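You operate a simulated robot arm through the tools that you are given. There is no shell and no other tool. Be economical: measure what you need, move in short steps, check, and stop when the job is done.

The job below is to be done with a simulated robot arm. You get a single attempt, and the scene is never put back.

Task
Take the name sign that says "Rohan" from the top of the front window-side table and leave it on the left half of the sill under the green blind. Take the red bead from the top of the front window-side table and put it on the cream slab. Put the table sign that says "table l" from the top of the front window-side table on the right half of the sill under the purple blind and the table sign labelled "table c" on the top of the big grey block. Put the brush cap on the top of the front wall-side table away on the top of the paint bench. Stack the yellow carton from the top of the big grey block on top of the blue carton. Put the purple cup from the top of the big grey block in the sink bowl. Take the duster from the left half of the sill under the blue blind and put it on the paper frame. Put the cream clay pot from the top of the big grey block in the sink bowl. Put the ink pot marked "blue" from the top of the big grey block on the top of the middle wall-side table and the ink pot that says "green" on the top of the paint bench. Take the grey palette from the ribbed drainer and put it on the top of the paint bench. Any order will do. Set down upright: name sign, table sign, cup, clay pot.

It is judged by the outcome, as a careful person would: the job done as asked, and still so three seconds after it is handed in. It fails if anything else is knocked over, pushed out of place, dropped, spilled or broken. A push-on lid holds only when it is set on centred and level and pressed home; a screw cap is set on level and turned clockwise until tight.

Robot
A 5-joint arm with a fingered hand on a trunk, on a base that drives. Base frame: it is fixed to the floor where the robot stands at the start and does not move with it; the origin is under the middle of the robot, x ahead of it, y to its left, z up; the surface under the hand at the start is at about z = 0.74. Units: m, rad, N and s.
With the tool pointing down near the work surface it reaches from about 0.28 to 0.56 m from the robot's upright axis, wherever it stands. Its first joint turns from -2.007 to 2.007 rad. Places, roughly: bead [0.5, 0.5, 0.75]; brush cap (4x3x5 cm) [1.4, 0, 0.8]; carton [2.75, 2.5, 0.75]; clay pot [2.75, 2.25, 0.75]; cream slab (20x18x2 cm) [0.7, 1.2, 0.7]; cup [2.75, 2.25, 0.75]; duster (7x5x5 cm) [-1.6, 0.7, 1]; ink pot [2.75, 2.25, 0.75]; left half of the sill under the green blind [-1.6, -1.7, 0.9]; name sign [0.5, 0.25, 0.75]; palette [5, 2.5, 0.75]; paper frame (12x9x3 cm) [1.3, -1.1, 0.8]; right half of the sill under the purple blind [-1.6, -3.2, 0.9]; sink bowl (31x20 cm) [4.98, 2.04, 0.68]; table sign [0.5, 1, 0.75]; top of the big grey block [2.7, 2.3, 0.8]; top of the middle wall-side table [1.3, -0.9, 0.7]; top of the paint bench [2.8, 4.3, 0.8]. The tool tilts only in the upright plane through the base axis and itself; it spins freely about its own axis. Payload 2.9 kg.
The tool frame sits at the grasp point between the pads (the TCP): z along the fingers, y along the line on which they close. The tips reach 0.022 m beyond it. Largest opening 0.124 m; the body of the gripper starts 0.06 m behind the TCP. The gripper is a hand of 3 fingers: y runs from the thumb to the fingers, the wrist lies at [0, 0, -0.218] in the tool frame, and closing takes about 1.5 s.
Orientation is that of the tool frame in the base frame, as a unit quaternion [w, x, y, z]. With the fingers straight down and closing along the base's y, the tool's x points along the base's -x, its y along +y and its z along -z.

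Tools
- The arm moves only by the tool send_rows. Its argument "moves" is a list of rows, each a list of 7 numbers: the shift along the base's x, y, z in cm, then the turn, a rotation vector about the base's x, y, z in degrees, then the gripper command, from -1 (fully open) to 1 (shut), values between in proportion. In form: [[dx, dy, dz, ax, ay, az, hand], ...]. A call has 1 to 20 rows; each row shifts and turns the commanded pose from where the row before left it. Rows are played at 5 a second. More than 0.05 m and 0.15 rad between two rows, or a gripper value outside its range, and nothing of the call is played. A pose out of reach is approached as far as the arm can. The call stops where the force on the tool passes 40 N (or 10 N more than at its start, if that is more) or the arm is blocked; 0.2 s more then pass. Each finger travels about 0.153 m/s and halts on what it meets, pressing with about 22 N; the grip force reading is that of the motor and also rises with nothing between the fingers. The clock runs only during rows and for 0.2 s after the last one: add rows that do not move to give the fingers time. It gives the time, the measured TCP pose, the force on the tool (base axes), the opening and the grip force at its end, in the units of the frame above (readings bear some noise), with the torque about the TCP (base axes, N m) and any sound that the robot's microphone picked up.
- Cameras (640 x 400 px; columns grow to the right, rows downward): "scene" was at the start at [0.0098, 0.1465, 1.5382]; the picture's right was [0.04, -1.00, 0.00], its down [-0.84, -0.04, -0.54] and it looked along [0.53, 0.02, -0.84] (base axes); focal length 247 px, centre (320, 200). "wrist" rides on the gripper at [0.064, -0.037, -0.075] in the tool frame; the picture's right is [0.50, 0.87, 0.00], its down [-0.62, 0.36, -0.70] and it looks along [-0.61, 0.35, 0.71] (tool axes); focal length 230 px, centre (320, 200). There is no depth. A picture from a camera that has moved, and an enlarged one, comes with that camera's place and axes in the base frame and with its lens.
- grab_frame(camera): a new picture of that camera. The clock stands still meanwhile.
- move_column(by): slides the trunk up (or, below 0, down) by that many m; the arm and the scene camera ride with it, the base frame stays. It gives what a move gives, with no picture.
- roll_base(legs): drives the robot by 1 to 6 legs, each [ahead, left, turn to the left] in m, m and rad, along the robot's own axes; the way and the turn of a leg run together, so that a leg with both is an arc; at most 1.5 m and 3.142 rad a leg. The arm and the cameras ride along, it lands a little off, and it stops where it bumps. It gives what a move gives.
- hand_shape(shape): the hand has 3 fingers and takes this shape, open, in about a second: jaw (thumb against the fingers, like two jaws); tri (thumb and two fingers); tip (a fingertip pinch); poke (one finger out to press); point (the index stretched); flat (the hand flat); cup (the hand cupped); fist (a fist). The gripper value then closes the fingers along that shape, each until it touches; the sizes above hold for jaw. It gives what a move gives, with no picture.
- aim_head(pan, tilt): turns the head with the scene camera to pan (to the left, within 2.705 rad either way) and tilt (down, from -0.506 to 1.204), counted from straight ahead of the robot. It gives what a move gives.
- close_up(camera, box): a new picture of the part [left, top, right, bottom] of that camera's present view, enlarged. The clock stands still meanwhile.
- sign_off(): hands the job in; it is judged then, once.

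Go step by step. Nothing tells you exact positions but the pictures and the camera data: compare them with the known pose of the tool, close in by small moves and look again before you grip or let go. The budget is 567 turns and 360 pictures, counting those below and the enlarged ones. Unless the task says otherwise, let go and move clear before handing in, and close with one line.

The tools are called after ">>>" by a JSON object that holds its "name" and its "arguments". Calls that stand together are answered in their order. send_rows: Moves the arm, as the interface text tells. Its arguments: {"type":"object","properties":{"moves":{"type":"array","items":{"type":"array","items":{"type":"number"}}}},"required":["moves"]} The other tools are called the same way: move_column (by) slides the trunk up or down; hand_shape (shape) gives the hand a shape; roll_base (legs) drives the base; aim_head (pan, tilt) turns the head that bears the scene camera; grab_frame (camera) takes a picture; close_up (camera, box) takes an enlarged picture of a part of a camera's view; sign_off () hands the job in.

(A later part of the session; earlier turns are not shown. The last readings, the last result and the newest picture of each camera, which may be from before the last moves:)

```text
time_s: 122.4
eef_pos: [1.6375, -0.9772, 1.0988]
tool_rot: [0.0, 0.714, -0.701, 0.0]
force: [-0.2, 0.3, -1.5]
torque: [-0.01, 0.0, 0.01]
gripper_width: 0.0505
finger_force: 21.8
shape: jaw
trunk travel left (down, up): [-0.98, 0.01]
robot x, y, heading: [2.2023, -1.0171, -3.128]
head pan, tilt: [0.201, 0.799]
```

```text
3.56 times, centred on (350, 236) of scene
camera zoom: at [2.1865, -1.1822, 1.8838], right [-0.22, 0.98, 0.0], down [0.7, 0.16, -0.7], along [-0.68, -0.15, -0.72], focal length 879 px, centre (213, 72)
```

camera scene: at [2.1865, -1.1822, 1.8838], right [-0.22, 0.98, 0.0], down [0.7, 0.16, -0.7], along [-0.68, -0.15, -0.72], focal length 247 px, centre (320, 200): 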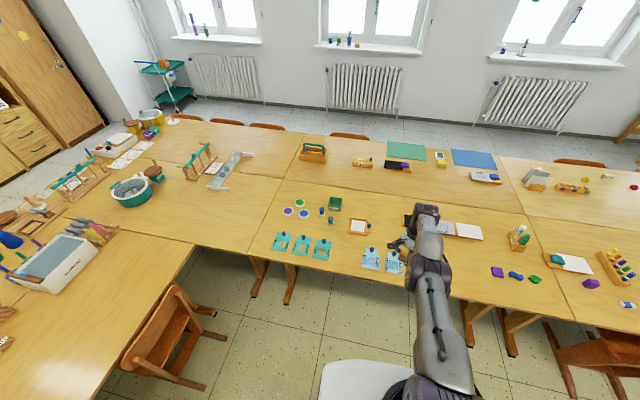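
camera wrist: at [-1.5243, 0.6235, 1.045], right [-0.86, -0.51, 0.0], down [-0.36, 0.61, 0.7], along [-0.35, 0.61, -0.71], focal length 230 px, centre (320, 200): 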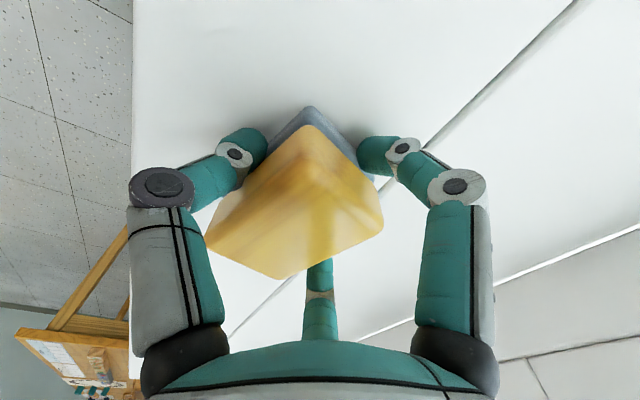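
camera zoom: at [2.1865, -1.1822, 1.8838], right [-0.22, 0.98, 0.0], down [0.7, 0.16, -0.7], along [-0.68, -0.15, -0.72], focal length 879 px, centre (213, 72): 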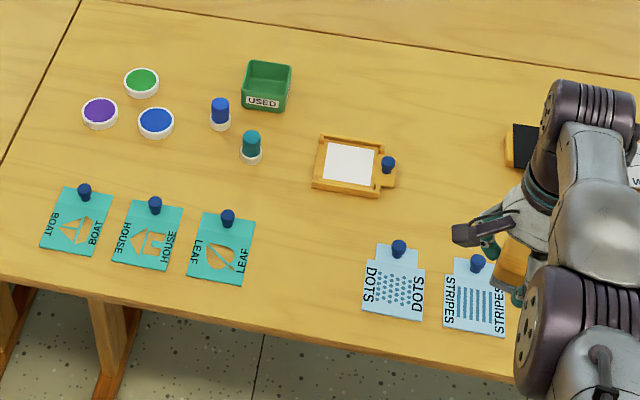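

The paper frame (orange tray with white paper and a knob on its right) is centred at about (1.28, -1.155). I'll drive in, retract the arm and lower above it.

>>> {"name": "roll_base", "arguments": {"legs": [[0, 0.17, 0], [0.42, 0, 0]]}}

>>> {"name": "send_rows", "arguments": {"moves": [[3, 0, 0, 0, 0, 0, 1], [3, 0, 0, 0, 0, 0, 1], [0, 0, 0, 0, 0, 0, 1]]}}

>>> {"name": "move_column", "arguments": {"by": -0.22}}

>>> {"name": "grab_frame", "arguments": {"camera": "wrist"}}

>>> {"name": "grab_frame", "arguments": {"camera": "scene"}}

```text
time_s: 126.0
eef_pos: [1.2229, -1.1403, 1.0988]
tool_rot: [-0.001, 0.708, -0.706, 0.0]
force: [0.0, -0.2, -0.8]
torque: [-0.01, -0.01, 0.02]
gripper_width: 0.0503
finger_force: 21.8
shape: jaw
trunk travel left (down, up): [-0.98, 0.01]
robot x, y, heading: [1.7894, -1.1931, -3.136]
head pan, tilt: [0.201, 0.799]
```

```text
time_s: 126.8
eef_pos: [1.2269, -1.1347, 1.0836]
tool_rot: [0.0, 0.708, -0.706, 0.001]
force: [-0.1, -0.4, -0.6]
torque: [-0.02, 0.01, -0.02]
gripper_width: 0.0505
finger_force: 21.6
shape: jaw
out of reach, approached as far as the arm can: row 1, 2
trunk travel left (down, up): [-0.98, 0.01]
robot x, y, heading: [1.7868, -1.1929, -3.139]
head pan, tilt: [0.201, 0.799]
```

```text
time_s: 129.2
eef_pos: [1.2268, -1.135, 0.8627]
tool_rot: [-0.001, 0.709, -0.706, 0.001]
force: [0.3, 0.0, -0.8]
torque: [-0.02, 0.03, 0.02]
gripper_width: 0.0507
finger_force: 22.1
shape: jaw
trunk travel left (down, up): [-0.76, 0.23]
robot x, y, heading: [1.7851, -1.1894, -3.14]
head pan, tilt: [0.201, 0.799]
```

```text
325 pictures are left
camera wrist: at [1.2631, -1.198, 0.9395], right [-0.86, -0.5, 0.0], down [-0.36, 0.62, 0.7], along [-0.35, 0.61, -0.71], focal length 230 px, centre (320, 200)
```

wrist: 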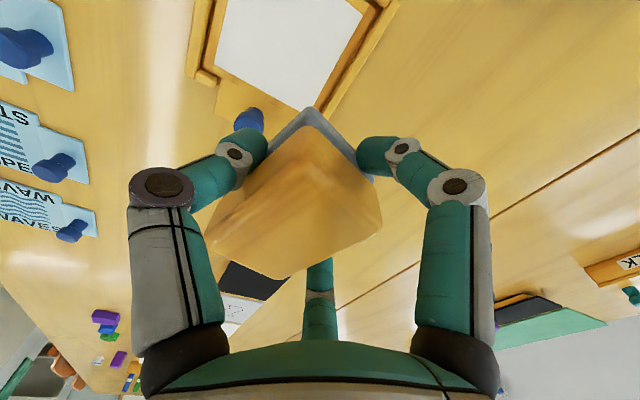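

```text
324 pictures are left
camera scene: at [1.7677, -1.353, 1.6638], right [-0.2, 0.98, 0.0], down [0.7, 0.15, -0.7], along [-0.68, -0.14, -0.72], focal length 247 px, centre (320, 200)
```

scene: 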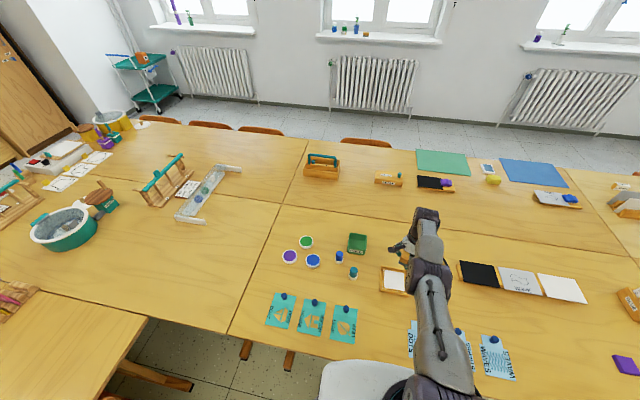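

The frame's paper is centred near (1.27, -1.16). I'll retract over it and come down.

>>> {"name": "send_rows", "arguments": {"moves": [[2.2, -1.2, 0, 0, 0, 0, 1], [2.1, -1.3, 0, 0, 0, 0, 1], [0, 0, -2, 0, 0, 0, 1], [0, 0, 0, 0, 0, 0, 1]]}}

>>> {"name": "grab_frame", "arguments": {"camera": "wrist"}}

>>> {"name": "close_up", "arguments": {"camera": "scene", "box": [350, 220, 510, 320]}}

```text
time_s: 130.2
eef_pos: [1.2344, -1.156, 0.8329]
tool_rot: [-0.001, 0.708, -0.706, 0.001]
force: [0.3, -0.3, -0.4]
torque: [-0.02, 0.03, -0.01]
gripper_width: 0.0507
finger_force: 22.2
shape: jaw
out of reach, approached as far as the arm can: row 1, 2, 3
trunk travel left (down, up): [-0.76, 0.23]
robot x, y, heading: [1.7897, -1.1915, -3.138]
head pan, tilt: [0.201, 0.799]
```

```text
323 pictures are left
camera wrist: at [1.27, -1.2195, 0.9088], right [-0.86, -0.5, 0.0], down [-0.36, 0.62, 0.7], along [-0.35, 0.61, -0.71], focal length 230 px, centre (320, 200)
```

wrist: 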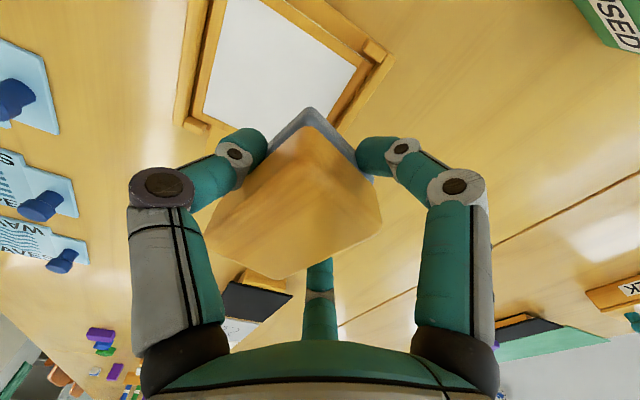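

```text
4.00 times, centred on (430, 270) of scene
camera zoom: at [1.7677, -1.3532, 1.6637], right [-0.2, 0.98, 0.0], down [0.7, 0.15, -0.7], along [-0.68, -0.14, -0.72], focal length 989 px, centre (-120, -80)
```

zoom: 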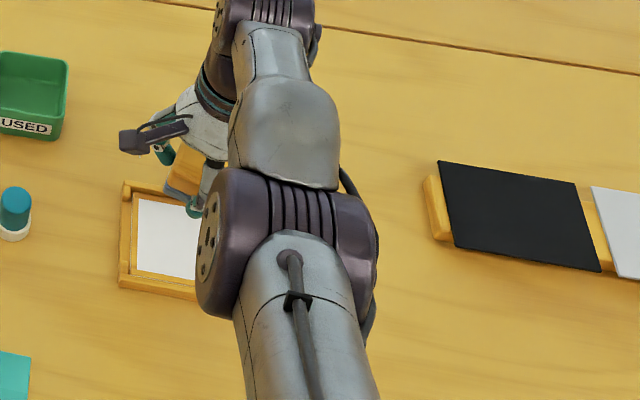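

The trunk is still too high for this pose. I'll raise the arm, lower the trunk to its nominal height, then retract.

>>> {"name": "send_rows", "arguments": {"moves": [[0, 0, 4, 0, 0, 0, 1], [0, 0, 4, 0, 0, 0, 1], [0, 0, 4, 0, 0, 0, 1], [0, 0, 0, 0, 0, 0, 1]]}}

>>> {"name": "move_column", "arguments": {"by": -0.11}}

>>> {"name": "send_rows", "arguments": {"moves": [[1.5, 0, 0, 0, 0, 0, 1], [0, 0, 0, 0, 0, 0, 1]]}}

>>> {"name": "grab_frame", "arguments": {"camera": "wrist"}}

```text
time_s: 131.2
eef_pos: [1.2097, -1.1561, 0.9475]
tool_rot: [-0.002, 0.709, -0.706, 0.002]
force: [0.3, 0.6, -0.8]
torque: [-0.03, 0.03, 0.02]
gripper_width: 0.0499
finger_force: 21.7
shape: jaw
out of reach, approached as far as the arm can: row 1, 2, 3
trunk travel left (down, up): [-0.76, 0.23]
robot x, y, heading: [1.7859, -1.1906, -3.138]
head pan, tilt: [0.201, 0.799]
```

```text
time_s: 132.6
eef_pos: [1.2104, -1.1551, 0.8375]
tool_rot: [-0.002, 0.708, -0.707, 0.002]
force: [0.1, -0.6, -0.5]
torque: [0.02, 0.02, -0.03]
gripper_width: 0.05
finger_force: 22.0
shape: jaw
trunk travel left (down, up): [-0.65, 0.34]
robot x, y, heading: [1.7843, -1.192, -3.14]
head pan, tilt: [0.201, 0.799]
```

```text
time_s: 133.2
eef_pos: [1.2091, -1.1545, 0.8374]
tool_rot: [-0.002, 0.708, -0.706, 0.002]
force: [-0.2, -0.6, -0.1]
torque: [0.0, 0.02, -0.02]
gripper_width: 0.0501
finger_force: 22.6
shape: jaw
out of reach, approached as far as the arm can: row 1
trunk travel left (down, up): [-0.65, 0.34]
robot x, y, heading: [1.7857, -1.1922, -3.134]
head pan, tilt: [0.201, 0.799]
```

```text
321 pictures are left
camera wrist: at [1.2459, -1.2179, 0.9138], right [-0.86, -0.5, 0.0], down [-0.36, 0.62, 0.7], along [-0.35, 0.61, -0.71], focal length 230 px, centre (320, 200)
```

wrist: 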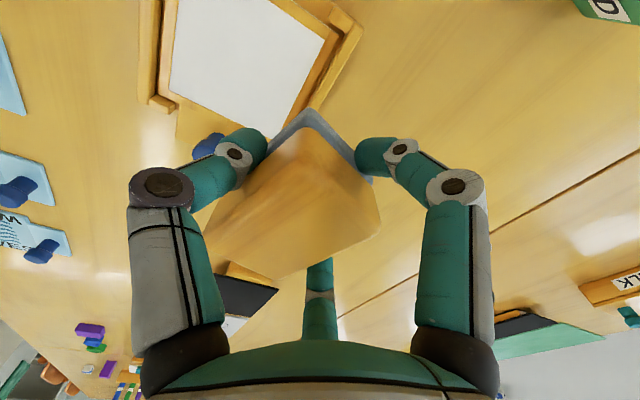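

The arm looks stuck near its straight-elbow pose. I'll tilt the tool a little to bend the elbow, pull inward and then level it again.

>>> {"name": "send_rows", "arguments": {"moves": [[0, 0, 0, 0, 8, 0, 1], [0, 0, 0, 0, 8, 0, 1], [2, 0, 0, 0, 0, 0, 1], [2, 0, 0, 0, 0, 0, 1], [2, 0, 0, 0, 0, 0, 1], [0, 0, 0, 0, 0, 0, 1]]}}

```text
time_s: 134.6
eef_pos: [1.1515, -1.1617, 0.8244]
tool_rot: [0.092, 0.701, -0.7, -0.102]
force: [1.1, -0.2, -0.7]
torque: [-0.02, -0.02, -0.01]
gripper_width: 0.05
finger_force: 22.0
shape: jaw
out of reach, approached as far as the arm can: row 1, 2, 3, 4, 5
trunk travel left (down, up): [-0.65, 0.34]
robot x, y, heading: [1.7867, -1.1907, -3.142]
head pan, tilt: [0.201, 0.799]
```

>>> {"name": "send_rows", "arguments": {"moves": [[0, 0, 0, 0, -8, 0, 1], [0, 0, 0, 0, -8, 0, 1], [0, 0, 0, 0, 0, 0, 1]]}}

>>> {"name": "aim_head", "arguments": {"pan": 0.5, "tilt": 0.9}}

>>> {"name": "grab_frame", "arguments": {"camera": "scene"}}

```text
time_s: 135.4
eef_pos: [1.2076, -1.1657, 0.8315]
tool_rot: [-0.001, 0.708, -0.706, 0.002]
force: [-0.7, -0.1, 0.1]
torque: [0.0, -0.02, 0.01]
gripper_width: 0.0493
finger_force: 22.3
shape: jaw
out of reach, approached as far as the arm can: row 1, 2
trunk travel left (down, up): [-0.65, 0.34]
robot x, y, heading: [1.7887, -1.1877, -3.142]
head pan, tilt: [0.201, 0.799]
```

```text
time_s: 136.2
eef_pos: [1.2081, -1.1663, 0.8299]
tool_rot: [-0.002, 0.708, -0.706, 0.001]
force: [-0.3, -0.4, -1.0]
torque: [-0.02, 0.02, 0.01]
gripper_width: 0.0499
finger_force: 22.3
shape: jaw
trunk travel left (down, up): [-0.65, 0.34]
robot x, y, heading: [1.7912, -1.1889, -3.142]
head pan, tilt: [0.499, 0.901]
```

```text
320 pictures are left
camera scene: at [1.7804, -1.373, 1.5459], right [-0.48, 0.88, 0.0], down [0.69, 0.38, -0.62], along [-0.54, -0.3, -0.78], focal length 247 px, centre (320, 200)
```

scene: 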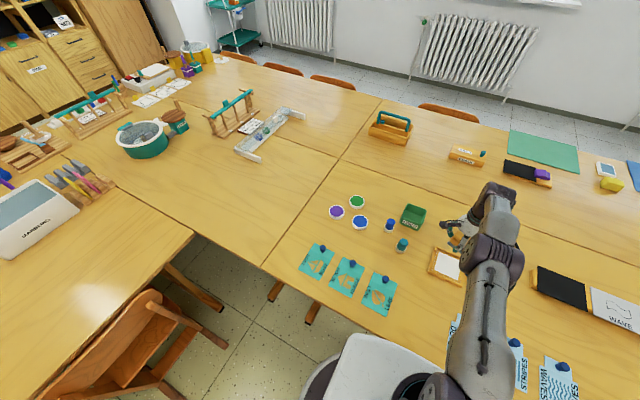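

>>> {"name": "send_rows", "arguments": {"moves": [[4, 0, 0, 0, 0, 0, 1], [4, 0, 0, 0, 0, 0, 1], [0, 0, 0, 0, 0, 0, 1], [0, 0, 0, 0, 0, 0, 1], [0, 0, 0, 0, 0, 0, 1]]}}

```text
time_s: 137.4
eef_pos: [1.2869, -1.1665, 0.8319]
tool_rot: [-0.002, 0.709, -0.706, 0.002]
force: [-0.1, 0.0, -1.1]
torque: [-0.04, 0.0, 0.0]
gripper_width: 0.0491
finger_force: 21.3
shape: jaw
trunk travel left (down, up): [-0.65, 0.34]
robot x, y, heading: [1.7831, -1.194, -3.137]
head pan, tilt: [0.499, 0.901]
```

It worked with larger steps. Now I'll check the alignment over the frame.

>>> {"name": "send_rows", "arguments": {"moves": [[-1.2, 0.5, 0, 0, 0, 0, 1], [0, 0, 0, 0, 0, 0, 1]]}}

>>> {"name": "grab_frame", "arguments": {"camera": "wrist"}}

>>> {"name": "close_up", "arguments": {"camera": "scene", "box": [390, 190, 550, 290]}}

```text
time_s: 138.0
eef_pos: [1.2747, -1.1606, 0.832]
tool_rot: [-0.003, 0.709, -0.706, 0.001]
force: [0.3, 0.4, -1.3]
torque: [0.02, 0.04, 0.0]
gripper_width: 0.0498
finger_force: 22.3
shape: jaw
trunk travel left (down, up): [-0.65, 0.34]
robot x, y, heading: [1.7868, -1.1917, -3.134]
head pan, tilt: [0.499, 0.901]
```

```text
319 pictures are left
camera wrist: at [1.3114, -1.2243, 0.9077], right [-0.86, -0.5, 0.0], down [-0.36, 0.62, 0.7], along [-0.35, 0.61, -0.71], focal length 230 px, centre (320, 200)
```

wrist: 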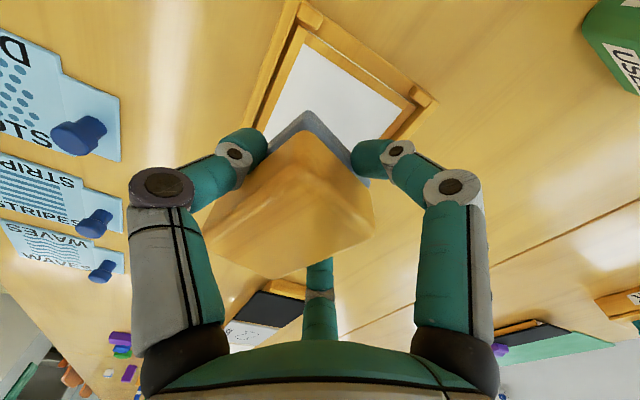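

```text
4.00 times, centred on (470, 240) of scene
camera zoom: at [1.7808, -1.3733, 1.5458], right [-0.48, 0.88, 0.0], down [0.69, 0.38, -0.62], along [-0.54, -0.3, -0.78], focal length 989 px, centre (-280, 40)
```

zoom: 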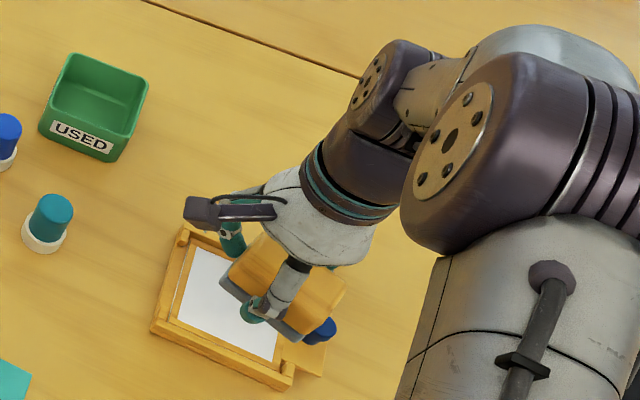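

The frame has raised rims at +x and -y, and its paper is centred at (1.268, -1.159). I'll lower the duster onto it.

>>> {"name": "send_rows", "arguments": {"moves": [[-0.6, 0.2, -2, 0, 0, 0, 1], [0, 0, -2, 0, 0, 0, 1], [0, 0, 0, 0, 0, 0, 1]]}}

>>> {"name": "close_up", "arguments": {"camera": "scene", "box": [390, 190, 550, 290]}}

```text
time_s: 138.8
eef_pos: [1.2696, -1.1598, 0.7919]
tool_rot: [-0.002, 0.708, -0.706, 0.001]
force: [0.4, 0.3, -1.0]
torque: [-0.01, 0.01, 0.0]
gripper_width: 0.0494
finger_force: 21.9
shape: jaw
trunk travel left (down, up): [-0.65, 0.34]
robot x, y, heading: [1.7838, -1.1931, -3.138]
head pan, tilt: [0.499, 0.901]
```

```text
4.00 times, centred on (470, 240) of scene
camera zoom: at [1.7805, -1.3731, 1.5458], right [-0.48, 0.88, 0.0], down [0.69, 0.38, -0.62], along [-0.54, -0.3, -0.78], focal length 989 px, centre (-280, 40)
```

zoom: 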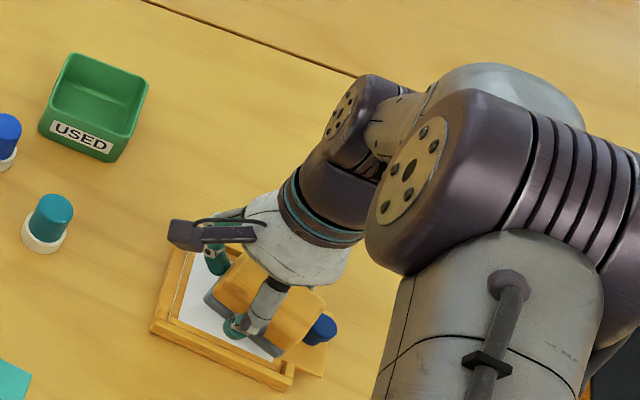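

>>> {"name": "send_rows", "arguments": {"moves": [[0, 0, -0.5, 0, 0, 0, 1], [0, 0, -0.4, 0, 0, 0, 1], [0, 0, 0, 0, 0, 0, 1]]}}

```text
time_s: 139.6
eef_pos: [1.2696, -1.159, 0.7824]
tool_rot: [-0.002, 0.708, -0.706, 0.002]
force: [-0.3, 0.4, -0.7]
torque: [-0.01, 0.01, -0.02]
gripper_width: 0.0494
finger_force: 21.9
shape: jaw
trunk travel left (down, up): [-0.65, 0.34]
robot x, y, heading: [1.7816, -1.1916, -3.139]
head pan, tilt: [0.499, 0.901]
```

>>> {"name": "send_rows", "arguments": {"moves": [[0, 0, -0.3, 0, 0, 0, 1], [0, 0, -0.3, 0, 0, 0, 1], [0, 0, 0, 0, 0, 0, 1]]}}

>>> {"name": "close_up", "arguments": {"camera": "scene", "box": [410, 220, 510, 290]}}

```text
time_s: 140.4
eef_pos: [1.2691, -1.1588, 0.7758]
tool_rot: [-0.002, 0.709, -0.706, 0.001]
force: [-0.4, -0.8, 2.6]
torque: [0.08, -0.11, 0.01]
gripper_width: 0.0493
finger_force: 22.1
shape: jaw
trunk travel left (down, up): [-0.65, 0.34]
robot x, y, heading: [1.7841, -1.1881, -3.14]
head pan, tilt: [0.499, 0.901]
```

```text
5.71 times, centred on (460, 255) of scene
camera zoom: at [1.7807, -1.3732, 1.5459], right [-0.48, 0.88, 0.0], down [0.69, 0.38, -0.62], along [-0.54, -0.3, -0.78], focal length 1413 px, centre (-480, -114)
```

zoom: 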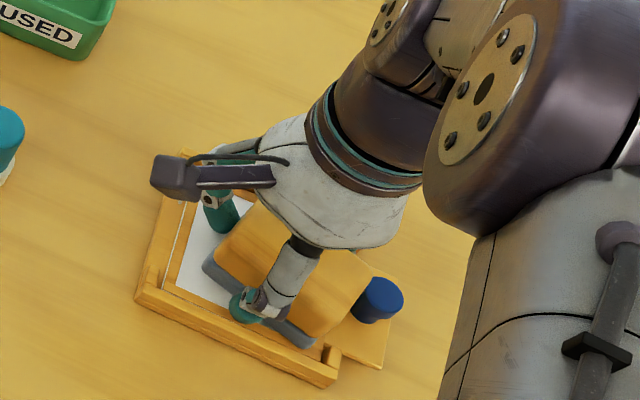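

It is touching lightly, so I'll release with a small opening and lift straight up.

>>> {"name": "send_rows", "arguments": {"moves": [[0, 0, 0, 0, 0, 0, 0.1], [0, 0, 0, 0, 0, 0, 0], [0, 0, 0, 0, 0, 0, 0], [0, 0, 0, 0, 0, 0, 0], [0, 0, 2, 0, 0, 0, 0], [0, 0, 4, 0, 0, 0, -0.3], [0, 0, 5, 0, 0, 0, -1], [0, 0, 0, 0, 0, 0, -1]]}}

>>> {"name": "grab_frame", "arguments": {"camera": "wrist"}}

```text
time_s: 142.2
eef_pos: [1.2696, -1.1579, 0.8872]
tool_rot: [-0.002, 0.708, -0.706, 0.001]
force: [0.6, -1.6, 0.0]
torque: [0.0, -0.03, -0.05]
gripper_width: 0.1239
finger_force: 0.1
shape: jaw
trunk travel left (down, up): [-0.65, 0.34]
robot x, y, heading: [1.7881, -1.1882, -3.142]
head pan, tilt: [0.499, 0.901]
```

```text
315 pictures are left
camera wrist: at [1.3065, -1.2206, 0.9641], right [-0.86, -0.5, 0.0], down [-0.36, 0.62, 0.7], along [-0.35, 0.61, -0.71], focal length 230 px, centre (320, 200)
```

wrist: 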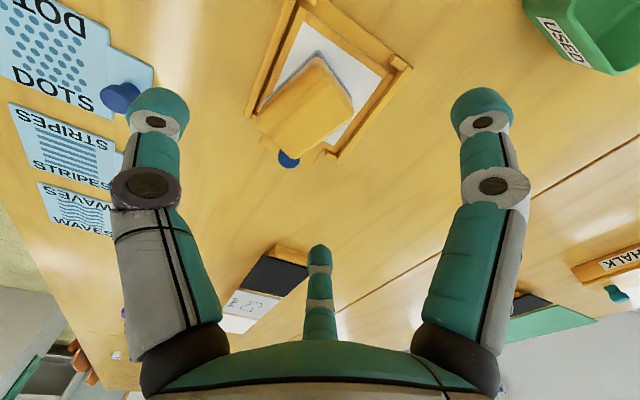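

The duster is on the frame. Next is the brush cap on the front wall-side table, so I'll back off and drive to y about 0 and look.

>>> {"name": "roll_base", "arguments": {"legs": [[-0.25, 0, 0], [0, -1.15, 0]]}}

>>> {"name": "aim_head", "arguments": {"pan": 0.0, "tilt": 0.9}}

>>> {"name": "grab_frame", "arguments": {"camera": "scene"}}

```text
time_s: 149.5
eef_pos: [1.5086, 0.01, 0.8875]
tool_rot: [-0.002, 0.711, -0.703, 0.002]
force: [-0.5, -0.3, 0.2]
torque: [-0.02, 0.0, -0.01]
gripper_width: 0.1239
finger_force: 0.0
shape: jaw
trunk travel left (down, up): [-0.65, 0.34]
robot x, y, heading: [2.0275, -0.0175, -3.132]
head pan, tilt: [0.499, 0.901]
```

```text
time_s: 150.5
eef_pos: [1.5085, 0.0109, 0.8884]
tool_rot: [-0.002, 0.712, -0.703, 0.002]
force: [0.8, -0.1, 0.7]
torque: [-0.03, 0.0, -0.03]
gripper_width: 0.1237
finger_force: 0.0
shape: jaw
trunk travel left (down, up): [-0.65, 0.34]
robot x, y, heading: [2.0254, -0.0206, -3.127]
head pan, tilt: [0.0, 0.901]
```

```text
314 pictures are left
camera scene: at [2.0107, -0.165, 1.5458], right [-0.01, 1.0, 0.0], down [0.78, 0.01, -0.62], along [-0.62, -0.01, -0.78], focal length 247 px, centre (320, 200)
```

scene: 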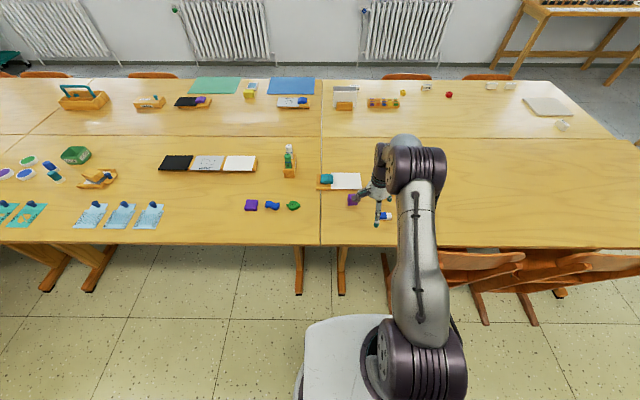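

>>> {"name": "close_up", "arguments": {"camera": "scene", "box": [240, 130, 430, 249]}}

>>> {"name": "grab_frame", "arguments": {"camera": "wrist"}}

```text
3.36 times, centred on (335, 190) of scene
camera zoom: at [2.0107, -0.165, 1.5458], right [-0.01, 1.0, 0.0], down [0.78, 0.01, -0.62], along [-0.62, -0.01, -0.78], focal length 831 px, centre (270, 235)
```

zoom: 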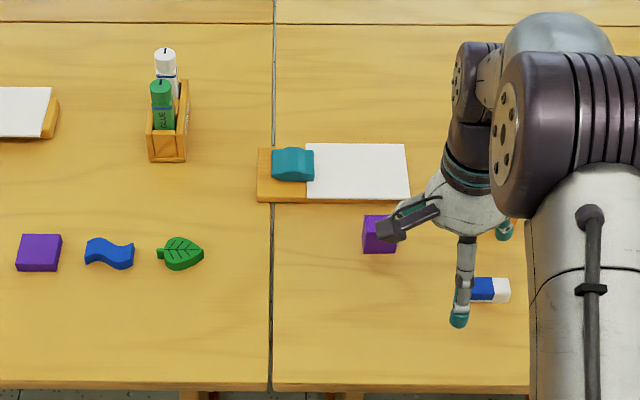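

```text
312 pictures are left
camera wrist: at [1.5454, -0.0524, 0.9639], right [-0.86, -0.51, 0.0], down [-0.37, 0.61, 0.7], along [-0.35, 0.6, -0.71], focal length 230 px, centre (320, 200)
```

wrist: 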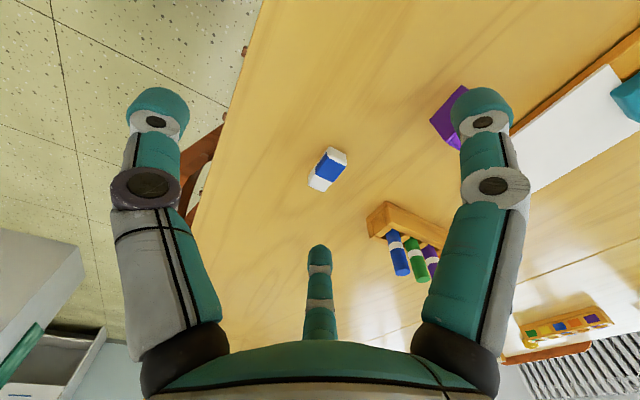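

>>> {"name": "close_up", "arguments": {"camera": "wrist", "box": [340, 70, 640, 290]}}

>>> {"name": "close_up", "arguments": {"camera": "scene", "box": [310, 160, 400, 220]}}

```text
1.82 times, centred on (490, 180) of wrist
camera zoom: at [1.5454, -0.0524, 0.9639], right [-0.86, -0.51, 0.0], down [-0.37, 0.61, 0.7], along [-0.35, 0.6, -0.71], focal length 418 px, centre (11, 236)
```

zoom: 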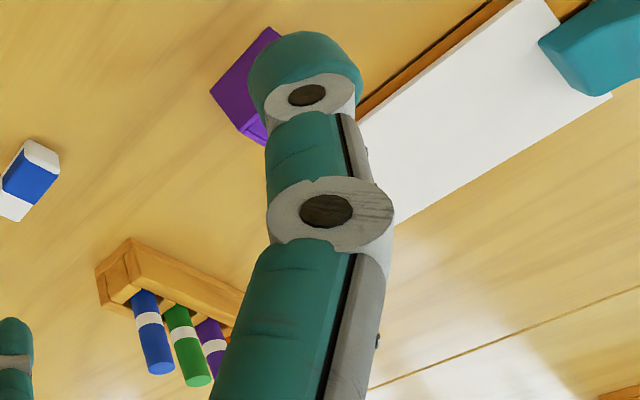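

```text
6.67 times, centred on (355, 190) of scene
camera zoom: at [2.0107, -0.165, 1.5458], right [-0.01, 1.0, 0.0], down [0.78, 0.01, -0.62], along [-0.62, -0.01, -0.78], focal length 1649 px, centre (87, 267)
```

zoom: 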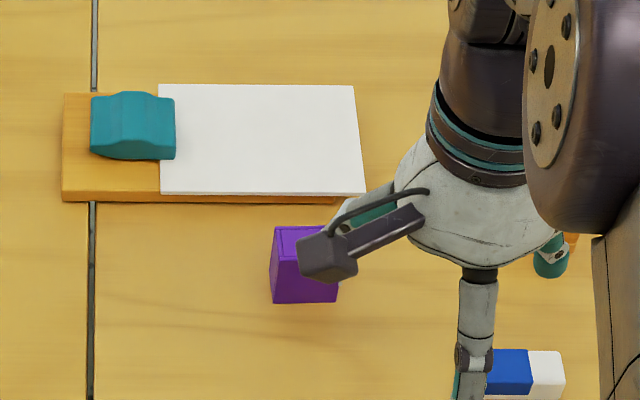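

The purple box near (1.39, -0.04) matches the brush cap's size and place. I'll move the hand aside to see it properly.

>>> {"name": "send_rows", "arguments": {"moves": [[0, 4, 0, 0, 0, 0, -1], [0, 4, 0, 0, 0, 0, -1], [0, 4, 0, 0, 0, 0, -1], [0, 0, 0, 0, 0, 0, -1]]}}

>>> {"name": "close_up", "arguments": {"camera": "scene", "box": [310, 160, 400, 220]}}

```text
time_s: 151.5
eef_pos: [1.5092, 0.1304, 0.8893]
tool_rot: [-0.001, 0.711, -0.703, 0.003]
force: [0.2, -0.2, 0.0]
torque: [0.0, -0.01, -0.02]
gripper_width: 0.1238
finger_force: 0.1
shape: jaw
trunk travel left (down, up): [-0.65, 0.34]
robot x, y, heading: [2.0204, -0.0193, -3.131]
head pan, tilt: [0.0, 0.901]
```

```text
6.67 times, centred on (355, 190) of scene
camera zoom: at [2.0107, -0.1658, 1.5458], right [-0.01, 1.0, 0.0], down [0.78, 0.01, -0.62], along [-0.62, -0.01, -0.78], focal length 1649 px, centre (87, 267)
```

zoom: 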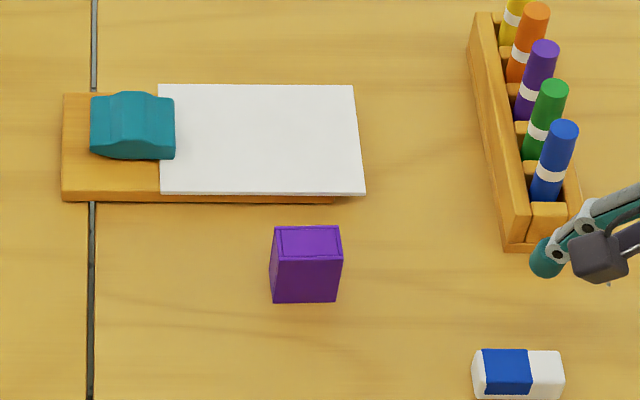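

It's clearly the brush cap at (1.388, -0.045), about 4 cm wide in y and 3 cm in x. I'll drive a bit closer and position over it.

>>> {"name": "roll_base", "arguments": {"legs": [[0.13, 0, 0]]}}

>>> {"name": "send_rows", "arguments": {"moves": [[0, -4.4, 0, 0, 0, 0, -1], [0, -4.4, 0, 0, 0, 0, -1], [0, -4.4, 0, 0, 0, 0, -1], [0, -4.3, 0, 0, 0, 0, -1], [0, 0, 0, 0, 0, 0, -1]]}}

>>> {"name": "grab_frame", "arguments": {"camera": "wrist"}}

```text
time_s: 152.8
eef_pos: [1.3757, 0.128, 0.8891]
tool_rot: [-0.001, 0.711, -0.703, 0.002]
force: [-0.2, 0.1, 0.8]
torque: [-0.01, -0.02, 0.0]
gripper_width: 0.124
finger_force: 0.1
shape: jaw
trunk travel left (down, up): [-0.65, 0.34]
robot x, y, heading: [1.8924, -0.0164, -3.131]
head pan, tilt: [0.0, 0.901]
```

```text
time_s: 154.0
eef_pos: [1.377, -0.046, 0.8913]
tool_rot: [-0.001, 0.712, -0.702, 0.001]
force: [0.1, 0.7, 1.0]
torque: [-0.03, 0.01, 0.01]
gripper_width: 0.124
finger_force: 0.0
shape: jaw
trunk travel left (down, up): [-0.65, 0.34]
robot x, y, heading: [1.89, -0.0212, -3.129]
head pan, tilt: [0.0, 0.901]
```

```text
308 pictures are left
camera wrist: at [1.4133, -0.1093, 0.9658], right [-0.86, -0.51, 0.0], down [-0.37, 0.61, 0.7], along [-0.36, 0.6, -0.71], focal length 230 px, centre (320, 200)
```

wrist: 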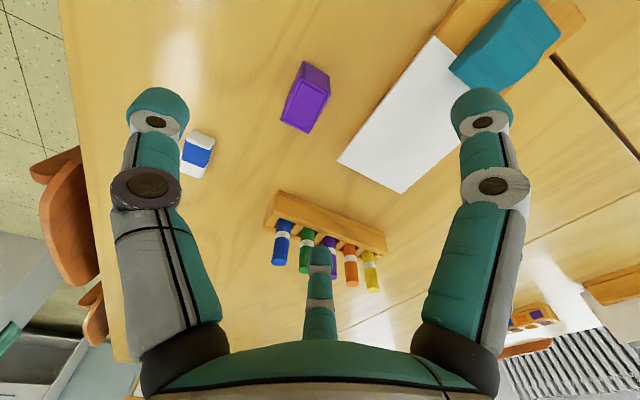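

I'll use a partial opening so the far fingers clear the board, then descend.

>>> {"name": "send_rows", "arguments": {"moves": [[0.9, 0.3, -3, 0, 0, 0, -0.15], [0, 0, -3, 0, 0, 0, -0.15], [0, 0, -2, 0, 0, 0, -0.15], [0, 0, 0, 0, 0, 0, -0.15]]}}

>>> {"name": "grab_frame", "arguments": {"camera": "wrist"}}

```text
time_s: 155.0
eef_pos: [1.3857, -0.0461, 0.806]
tool_rot: [-0.001, 0.711, -0.703, 0.001]
force: [-0.7, 0.6, -0.1]
torque: [0.02, -0.02, -0.02]
gripper_width: 0.0714
finger_force: 0.1
shape: jaw
trunk travel left (down, up): [-0.65, 0.34]
robot x, y, heading: [1.891, -0.0205, -3.132]
head pan, tilt: [0.0, 0.901]
```

```text
307 pictures are left
camera wrist: at [1.4223, -0.1079, 0.8826], right [-0.86, -0.51, 0.0], down [-0.37, 0.61, 0.7], along [-0.36, 0.6, -0.71], focal length 230 px, centre (320, 200)
```

wrist: 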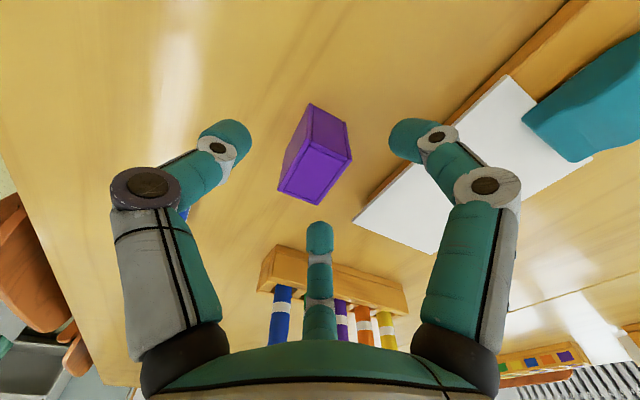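

Well centred. I'll lower and grip.

>>> {"name": "send_rows", "arguments": {"moves": [[0, 0, -2, 0, 0, 0, -0.15], [0, 0, -1.4, 0, 0, 0, -0.15], [0, 0, 0, 0, 0, 0, 0.4], [0, 0, 0, 0, 0, 0, 1], [0, 0, 0, 0, 0, 0, 1], [0, 0, 0, 0, 0, 0, 1], [0, 0, 0, 0, 0, 0, 1], [0, 0, 4, 0, 0, 0, 1], [0, 0, 5, 0, 0, 0, 1], [0, 0, 0, 0, 0, 0, 1]]}}

>>> {"name": "grab_frame", "arguments": {"camera": "wrist"}}

```text
time_s: 157.2
eef_pos: [1.3839, -0.043, 0.8644]
tool_rot: [-0.003, 0.711, -0.703, 0.002]
force: [0.8, 0.6, 0.9]
torque: [0.01, -0.03, -0.02]
gripper_width: 0.0274
finger_force: 21.7
shape: jaw
trunk travel left (down, up): [-0.65, 0.34]
robot x, y, heading: [1.8933, -0.0193, -3.128]
head pan, tilt: [0.0, 0.901]
```

```text
306 pictures are left
camera wrist: at [1.4208, -0.1064, 0.9411], right [-0.86, -0.51, 0.0], down [-0.37, 0.61, 0.7], along [-0.35, 0.6, -0.71], focal length 230 px, centre (320, 200)
```

wrist: 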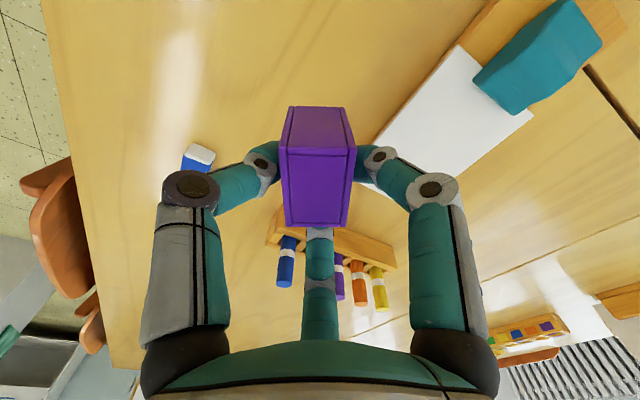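

The cap is gripped. Now to the paint bench at about (2.8, 4.3): I'll raise the trunk, go along the aisle, turn to face +y and pass left of the grey block.

>>> {"name": "move_column", "arguments": {"by": 0.15}}

>>> {"name": "roll_base", "arguments": {"legs": [[-0.22, 0, 0], [0, -1.5, 0], [0, -0.2, 0]]}}

>>> {"name": "roll_base", "arguments": {"legs": [[0, 0, -1.58]]}}

>>> {"name": "aim_head", "arguments": {"pan": 0.0, "tilt": 0.6}}

>>> {"name": "grab_frame", "arguments": {"camera": "scene"}}

```text
time_s: 158.9
eef_pos: [1.3845, -0.0433, 1.0164]
tool_rot: [-0.002, 0.711, -0.703, 0.002]
force: [0.1, 0.7, 0.1]
torque: [0.01, 0.04, 0.0]
gripper_width: 0.0271
finger_force: 21.6
shape: jaw
trunk travel left (down, up): [-0.8, 0.19]
robot x, y, heading: [1.8943, -0.0194, -3.128]
head pan, tilt: [0.0, 0.901]
```

```text
time_s: 168.9
eef_pos: [1.5697, 1.6753, 1.0153]
tool_rot: [-0.002, 0.716, -0.698, 0.001]
force: [-0.4, -0.1, -0.1]
torque: [0.0, -0.01, 0.03]
gripper_width: 0.027
finger_force: 22.2
shape: jaw
trunk travel left (down, up): [-0.8, 0.19]
robot x, y, heading: [2.0724, 1.7095, -3.115]
head pan, tilt: [0.0, 0.901]
```

```text
time_s: 173.2
eef_pos: [2.0501, 2.2138, 1.0149]
tool_rot: [0.0, -0.01, 1.0, -0.003]
force: [0.4, -0.5, -1.0]
torque: [0.0, -0.01, 0.0]
gripper_width: 0.0271
finger_force: 21.9
shape: jaw
trunk travel left (down, up): [-0.8, 0.19]
robot x, y, heading: [2.0787, 1.7091, 1.59]
head pan, tilt: [0.0, 0.901]
```

```text
time_s: 174.0
eef_pos: [2.0493, 2.2147, 1.0146]
tool_rot: [0.0, -0.01, 1.0, -0.002]
force: [0.1, -0.2, 0.0]
torque: [-0.03, 0.0, -0.03]
gripper_width: 0.0271
finger_force: 22.2
shape: jaw
trunk travel left (down, up): [-0.8, 0.19]
robot x, y, heading: [2.0765, 1.7053, 1.592]
head pan, tilt: [0.0, 0.6]
```

```text
305 pictures are left
camera scene: at [1.9325, 1.7308, 1.7206], right [1.0, 0.02, 0.0], down [0.01, -0.57, -0.82], along [-0.02, 0.82, -0.57], focal length 247 px, centre (320, 200)
```

scene: 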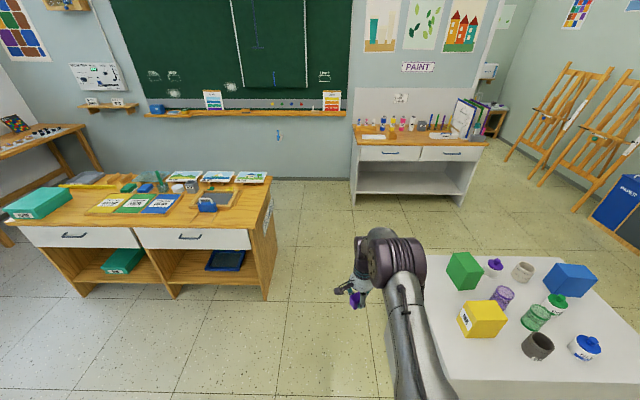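

I have a clear view of the grey block's top. I'll take a close-up of it, then pass through the gap to the bench.

>>> {"name": "close_up", "arguments": {"camera": "scene", "box": [430, 240, 640, 371]}}

>>> {"name": "roll_base", "arguments": {"legs": [[0, 0.16, -0.02], [1.45, 0, 0], [0, -0.85, 0]]}}

>>> {"name": "grab_frame", "arguments": {"camera": "scene"}}

```text
3.05 times, centred on (535, 306) of scene
camera zoom: at [1.9325, 1.7308, 1.7206], right [1.0, 0.02, 0.0], down [0.01, -0.57, -0.82], along [-0.02, 0.82, -0.57], focal length 754 px, centre (-335, -122)
```

zoom: 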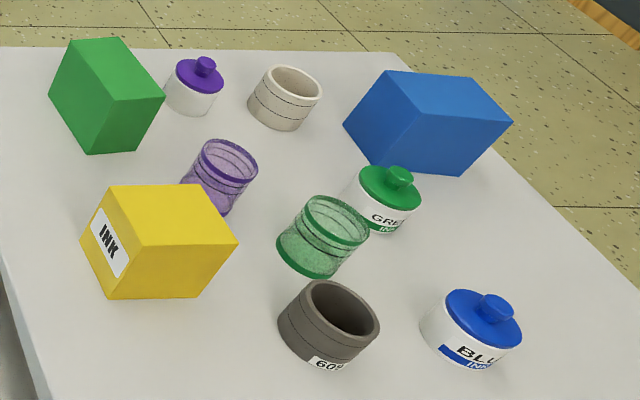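

```text
time_s: 186.3
eef_pos: [2.7529, 3.6603, 1.0154]
tool_rot: [0.0, 0.0, 1.0, -0.003]
force: [0.2, 0.0, 0.1]
torque: [-0.01, -0.01, 0.0]
gripper_width: 0.0272
finger_force: 21.9
shape: jaw
trunk travel left (down, up): [-0.8, 0.19]
robot x, y, heading: [2.7708, 3.1491, 1.572]
head pan, tilt: [0.0, 0.6]
```

```text
303 pictures are left
camera scene: at [2.6265, 3.178, 1.7206], right [1.0, 0.0, 0.0], down [0.0, -0.56, -0.83], along [0.0, 0.83, -0.56], focal length 247 px, centre (320, 200)
```

scene: 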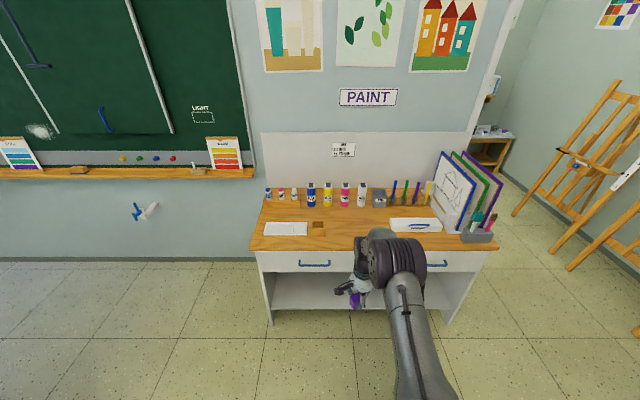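

>>> {"name": "close_up", "arguments": {"camera": "scene", "box": [240, 160, 510, 329]}}

```text
2.37 times, centred on (375, 244) of scene
camera zoom: at [2.6265, 3.178, 1.7206], right [1.0, 0.0, 0.0], down [0.0, -0.56, -0.83], along [0.0, 0.83, -0.56], focal length 585 px, centre (190, 95)
```

zoom: 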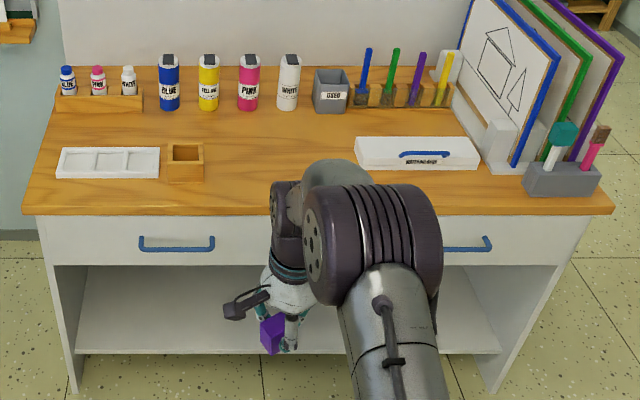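

The free area on the bench top is about x 2.69–3.0, y 4.1–4.4. I'll approach and put the cap near its back-left corner.

>>> {"name": "roll_base", "arguments": {"legs": [[0.64, 0, 0]]}}

>>> {"name": "move_column", "arguments": {"by": -0.1}}

>>> {"name": "grab_frame", "arguments": {"camera": "wrist"}}

>>> {"name": "grab_frame", "arguments": {"camera": "scene"}}

```text
time_s: 189.8
eef_pos: [2.7693, 4.2977, 1.0136]
tool_rot: [0.0, 0.01, 1.0, -0.003]
force: [0.3, -0.4, -0.7]
torque: [0.01, 0.01, 0.03]
gripper_width: 0.0272
finger_force: 22.2
shape: jaw
trunk travel left (down, up): [-0.8, 0.19]
robot x, y, heading: [2.7742, 3.7861, 1.55]
head pan, tilt: [0.0, 0.6]
```

```text
time_s: 191.2
eef_pos: [2.7683, 4.2964, 0.9148]
tool_rot: [0.0, 0.01, 1.0, -0.002]
force: [0.1, 0.3, 0.1]
torque: [-0.02, -0.01, -0.02]
gripper_width: 0.027
finger_force: 21.7
shape: jaw
trunk travel left (down, up): [-0.7, 0.29]
robot x, y, heading: [2.7781, 3.7882, 1.554]
head pan, tilt: [0.0, 0.6]
```

```text
301 pictures are left
camera wrist: at [2.7041, 4.2616, 0.991], right [-0.48, 0.88, 0.0], down [0.62, 0.35, 0.7], along [0.61, 0.34, -0.71], focal length 230 px, centre (320, 200)
```

wrist: 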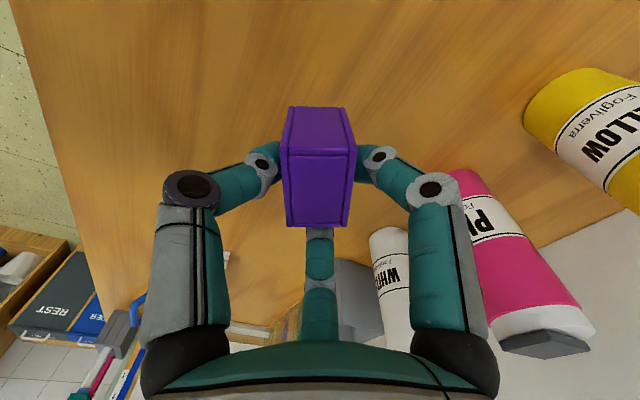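

```text
300 pictures are left
camera scene: at [2.6331, 3.8174, 1.6206], right [1.0, -0.02, 0.0], down [-0.01, -0.56, -0.83], along [0.02, 0.82, -0.56], focal length 247 px, centre (320, 200)
```

scene: 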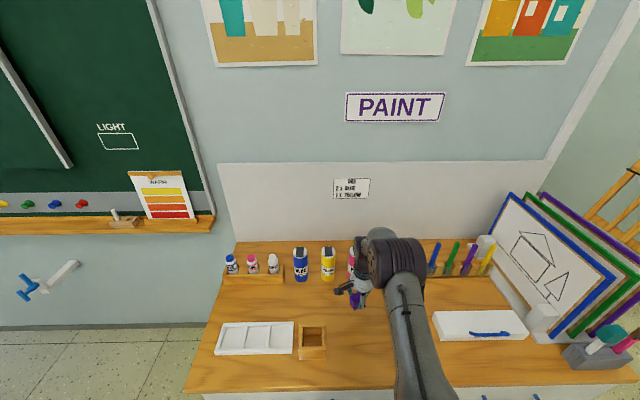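

>>> {"name": "send_rows", "arguments": {"moves": [[-1.5, 3, 0, 0, 0, 0, 1], [0, 0, -3, 0, 0, 0, 1], [0, 0, -3, 0, 0, 0, 1], [0, 0, -1.5, 0, 0, 0, 1], [0, 0, 0, 0, 0, 0, 1]]}}

>>> {"name": "grab_frame", "arguments": {"camera": "wrist"}}

>>> {"name": "close_up", "arguments": {"camera": "scene", "box": [280, 220, 440, 320]}}

```text
time_s: 192.4
eef_pos: [2.7546, 4.3265, 0.8387]
tool_rot: [0.0, 0.009, 1.0, -0.002]
force: [-0.1, 0.3, 0.4]
torque: [0.01, 0.02, -0.02]
gripper_width: 0.0267
finger_force: 22.1
shape: jaw
trunk travel left (down, up): [-0.7, 0.29]
robot x, y, heading: [2.7768, 3.7886, 1.548]
head pan, tilt: [0.0, 0.6]
```

```text
299 pictures are left
camera wrist: at [2.6895, 4.2919, 0.9151], right [-0.48, 0.88, 0.0], down [0.62, 0.35, 0.7], along [0.61, 0.34, -0.71], focal length 230 px, centre (320, 200)
```

wrist: 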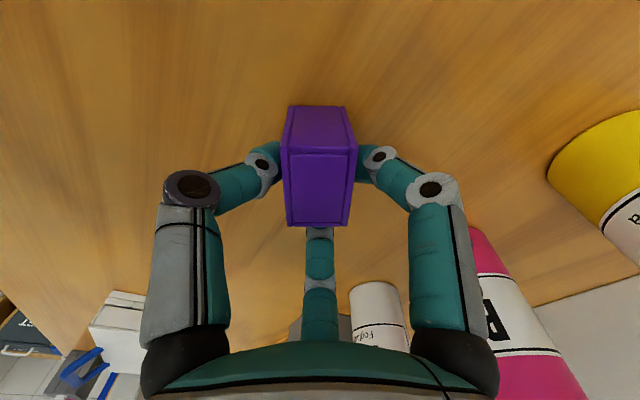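

```text
4.00 times, centred on (360, 270) of scene
camera zoom: at [2.633, 3.8175, 1.6206], right [1.0, -0.02, 0.0], down [-0.01, -0.56, -0.83], along [0.02, 0.82, -0.56], focal length 989 px, centre (160, -80)
```

zoom: 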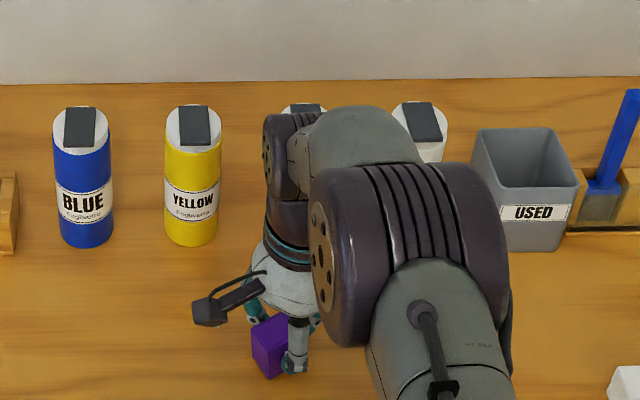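

>>> {"name": "send_rows", "arguments": {"moves": [[0, 0, -1, 0, 0, 0, 1], [0, 0, -0.5, 0, 0, 0, 1], [0, 0, -0.5, 0, 0, 0, 1], [0, 0, 0, 0, 0, 0, 1]]}}

```text
time_s: 193.2
eef_pos: [2.7563, 4.3272, 0.8253]
tool_rot: [-0.001, 0.011, 1.0, 0.006]
force: [7.4, -4.5, 24.1]
torque: [-0.26, -0.01, -0.01]
gripper_width: 0.0287
finger_force: 22.0
shape: jaw
trunk travel left (down, up): [-0.7, 0.29]
robot x, y, heading: [2.7767, 3.7832, 1.548]
head pan, tilt: [0.0, 0.6]
stopped in row 3: the force on the tool passed its limit at 43 N (the readings are from after the stop); the commanded pose is now the measured one
```

>>> {"name": "send_rows", "arguments": {"moves": [[0, 0, 0.4, 0, 0, 0, 1], [0, 0, 0, 0, 0, 0, 1]]}}

>>> {"name": "grab_frame", "arguments": {"camera": "wrist"}}

```text
time_s: 193.8
eef_pos: [2.7564, 4.328, 0.8286]
tool_rot: [0.0, 0.011, 1.0, 0.002]
force: [2.4, -2.4, 8.4]
torque: [-0.13, 0.0, 0.08]
gripper_width: 0.0283
finger_force: 22.0
shape: jaw
trunk travel left (down, up): [-0.7, 0.29]
robot x, y, heading: [2.7788, 3.7886, 1.551]
head pan, tilt: [0.0, 0.6]
```

```text
297 pictures are left
camera wrist: at [2.6905, 4.2928, 0.9039], right [-0.48, 0.88, 0.0], down [0.63, 0.34, 0.7], along [0.61, 0.34, -0.71], focal length 230 px, centre (320, 200)
```

wrist: 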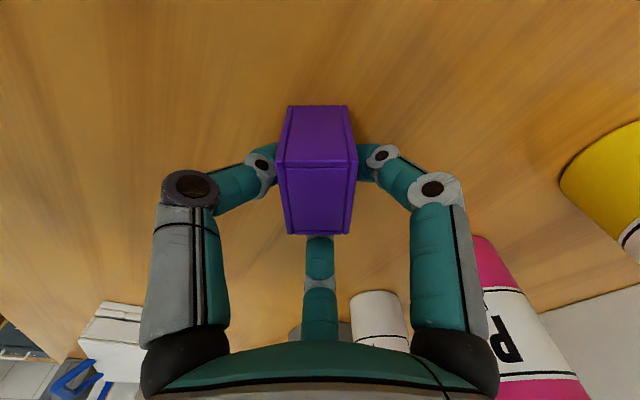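

It is in contact, so I'll release gently and rise.

>>> {"name": "send_rows", "arguments": {"moves": [[0, 0, 0, 0, 0, 0, 0.45], [0, 0, 0, 0, 0, 0, 0.2], [0, 0, 0, 0, 0, 0, -0.1], [0, 0, 0, 0, 0, 0, -0.1], [0, 0, 4, 0, 0, 0, -0.1], [0, 0, 5, 0, 0, 0, -0.1], [0, 0, 3, 0, 0, 0, -0.1], [0, 0, 0, 0, 0, 0, -0.1]]}}

>>> {"name": "grab_frame", "arguments": {"camera": "wrist"}}

```text
time_s: 195.6
eef_pos: [2.756, 4.3298, 0.9479]
tool_rot: [0.0, 0.01, 1.0, 0.001]
force: [0.0, -0.2, 0.0]
torque: [0.0, -0.01, -0.02]
gripper_width: 0.0674
finger_force: 0.0
shape: jaw
trunk travel left (down, up): [-0.7, 0.29]
robot x, y, heading: [2.7767, 3.7875, 1.55]
head pan, tilt: [0.0, 0.6]
```

```text
296 pictures are left
camera wrist: at [2.6896, 4.294, 1.0239], right [-0.48, 0.88, 0.0], down [0.62, 0.34, 0.7], along [0.61, 0.34, -0.71], focal length 230 px, centre (320, 200)
```

wrist: 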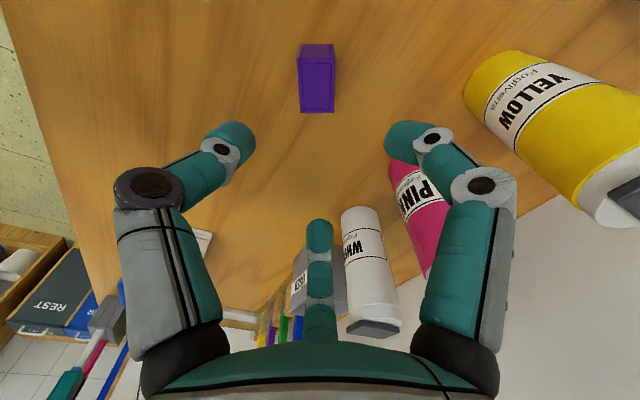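

The cap stands on the bench, whose top is near z 0.795. Next is the green ink pot, so I'll drive to the +x side of the grey block, facing -x.

>>> {"name": "roll_base", "arguments": {"legs": [[-0.45, 0, 0.02], [0, -0.68, 0], [0, 0, 1.57]]}}

>>> {"name": "move_column", "arguments": {"by": 0.06}}

>>> {"name": "aim_head", "arguments": {"pan": 0.6, "tilt": 0.8}}

>>> {"name": "grab_frame", "arguments": {"camera": "scene"}}

```text
time_s: 205.4
eef_pos: [2.9162, 3.3128, 0.9482]
tool_rot: [-0.001, -0.705, 0.709, 0.001]
force: [0.6, 0.1, -1.0]
torque: [-0.01, -0.02, 0.02]
gripper_width: 0.0678
finger_force: 0.2
shape: jaw
trunk travel left (down, up): [-0.7, 0.29]
robot x, y, heading: [3.4589, 3.3441, 3.141]
head pan, tilt: [0.0, 0.6]
```

```text
time_s: 206.4
eef_pos: [2.9156, 3.3121, 1.0066]
tool_rot: [-0.001, -0.705, 0.709, 0.001]
force: [0.7, 1.1, -0.8]
torque: [0.01, 0.0, -0.03]
gripper_width: 0.0676
finger_force: 0.1
shape: jaw
trunk travel left (down, up): [-0.76, 0.23]
robot x, y, heading: [3.457, 3.3441, 3.137]
head pan, tilt: [0.0, 0.6]
```

```text
time_s: 207.4
eef_pos: [2.9157, 3.3122, 1.0082]
tool_rot: [-0.002, -0.705, 0.709, 0.001]
force: [0.5, 0.1, -0.1]
torque: [-0.03, 0.0, -0.02]
gripper_width: 0.0674
finger_force: 0.0
shape: jaw
trunk travel left (down, up): [-0.76, 0.23]
robot x, y, heading: [3.4562, 3.3409, 3.142]
head pan, tilt: [0.6, 0.799]
```

```text
295 pictures are left
camera scene: at [3.4498, 3.151, 1.6638], right [-0.56, 0.83, 0.0], down [0.59, 0.4, -0.7], along [-0.58, -0.39, -0.72], focal length 247 px, centre (320, 200)
```

scene: 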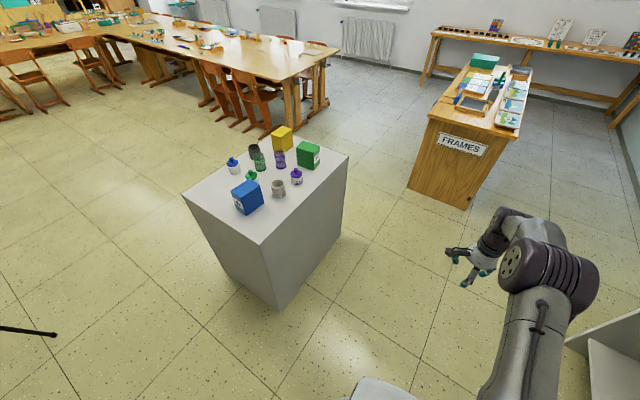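

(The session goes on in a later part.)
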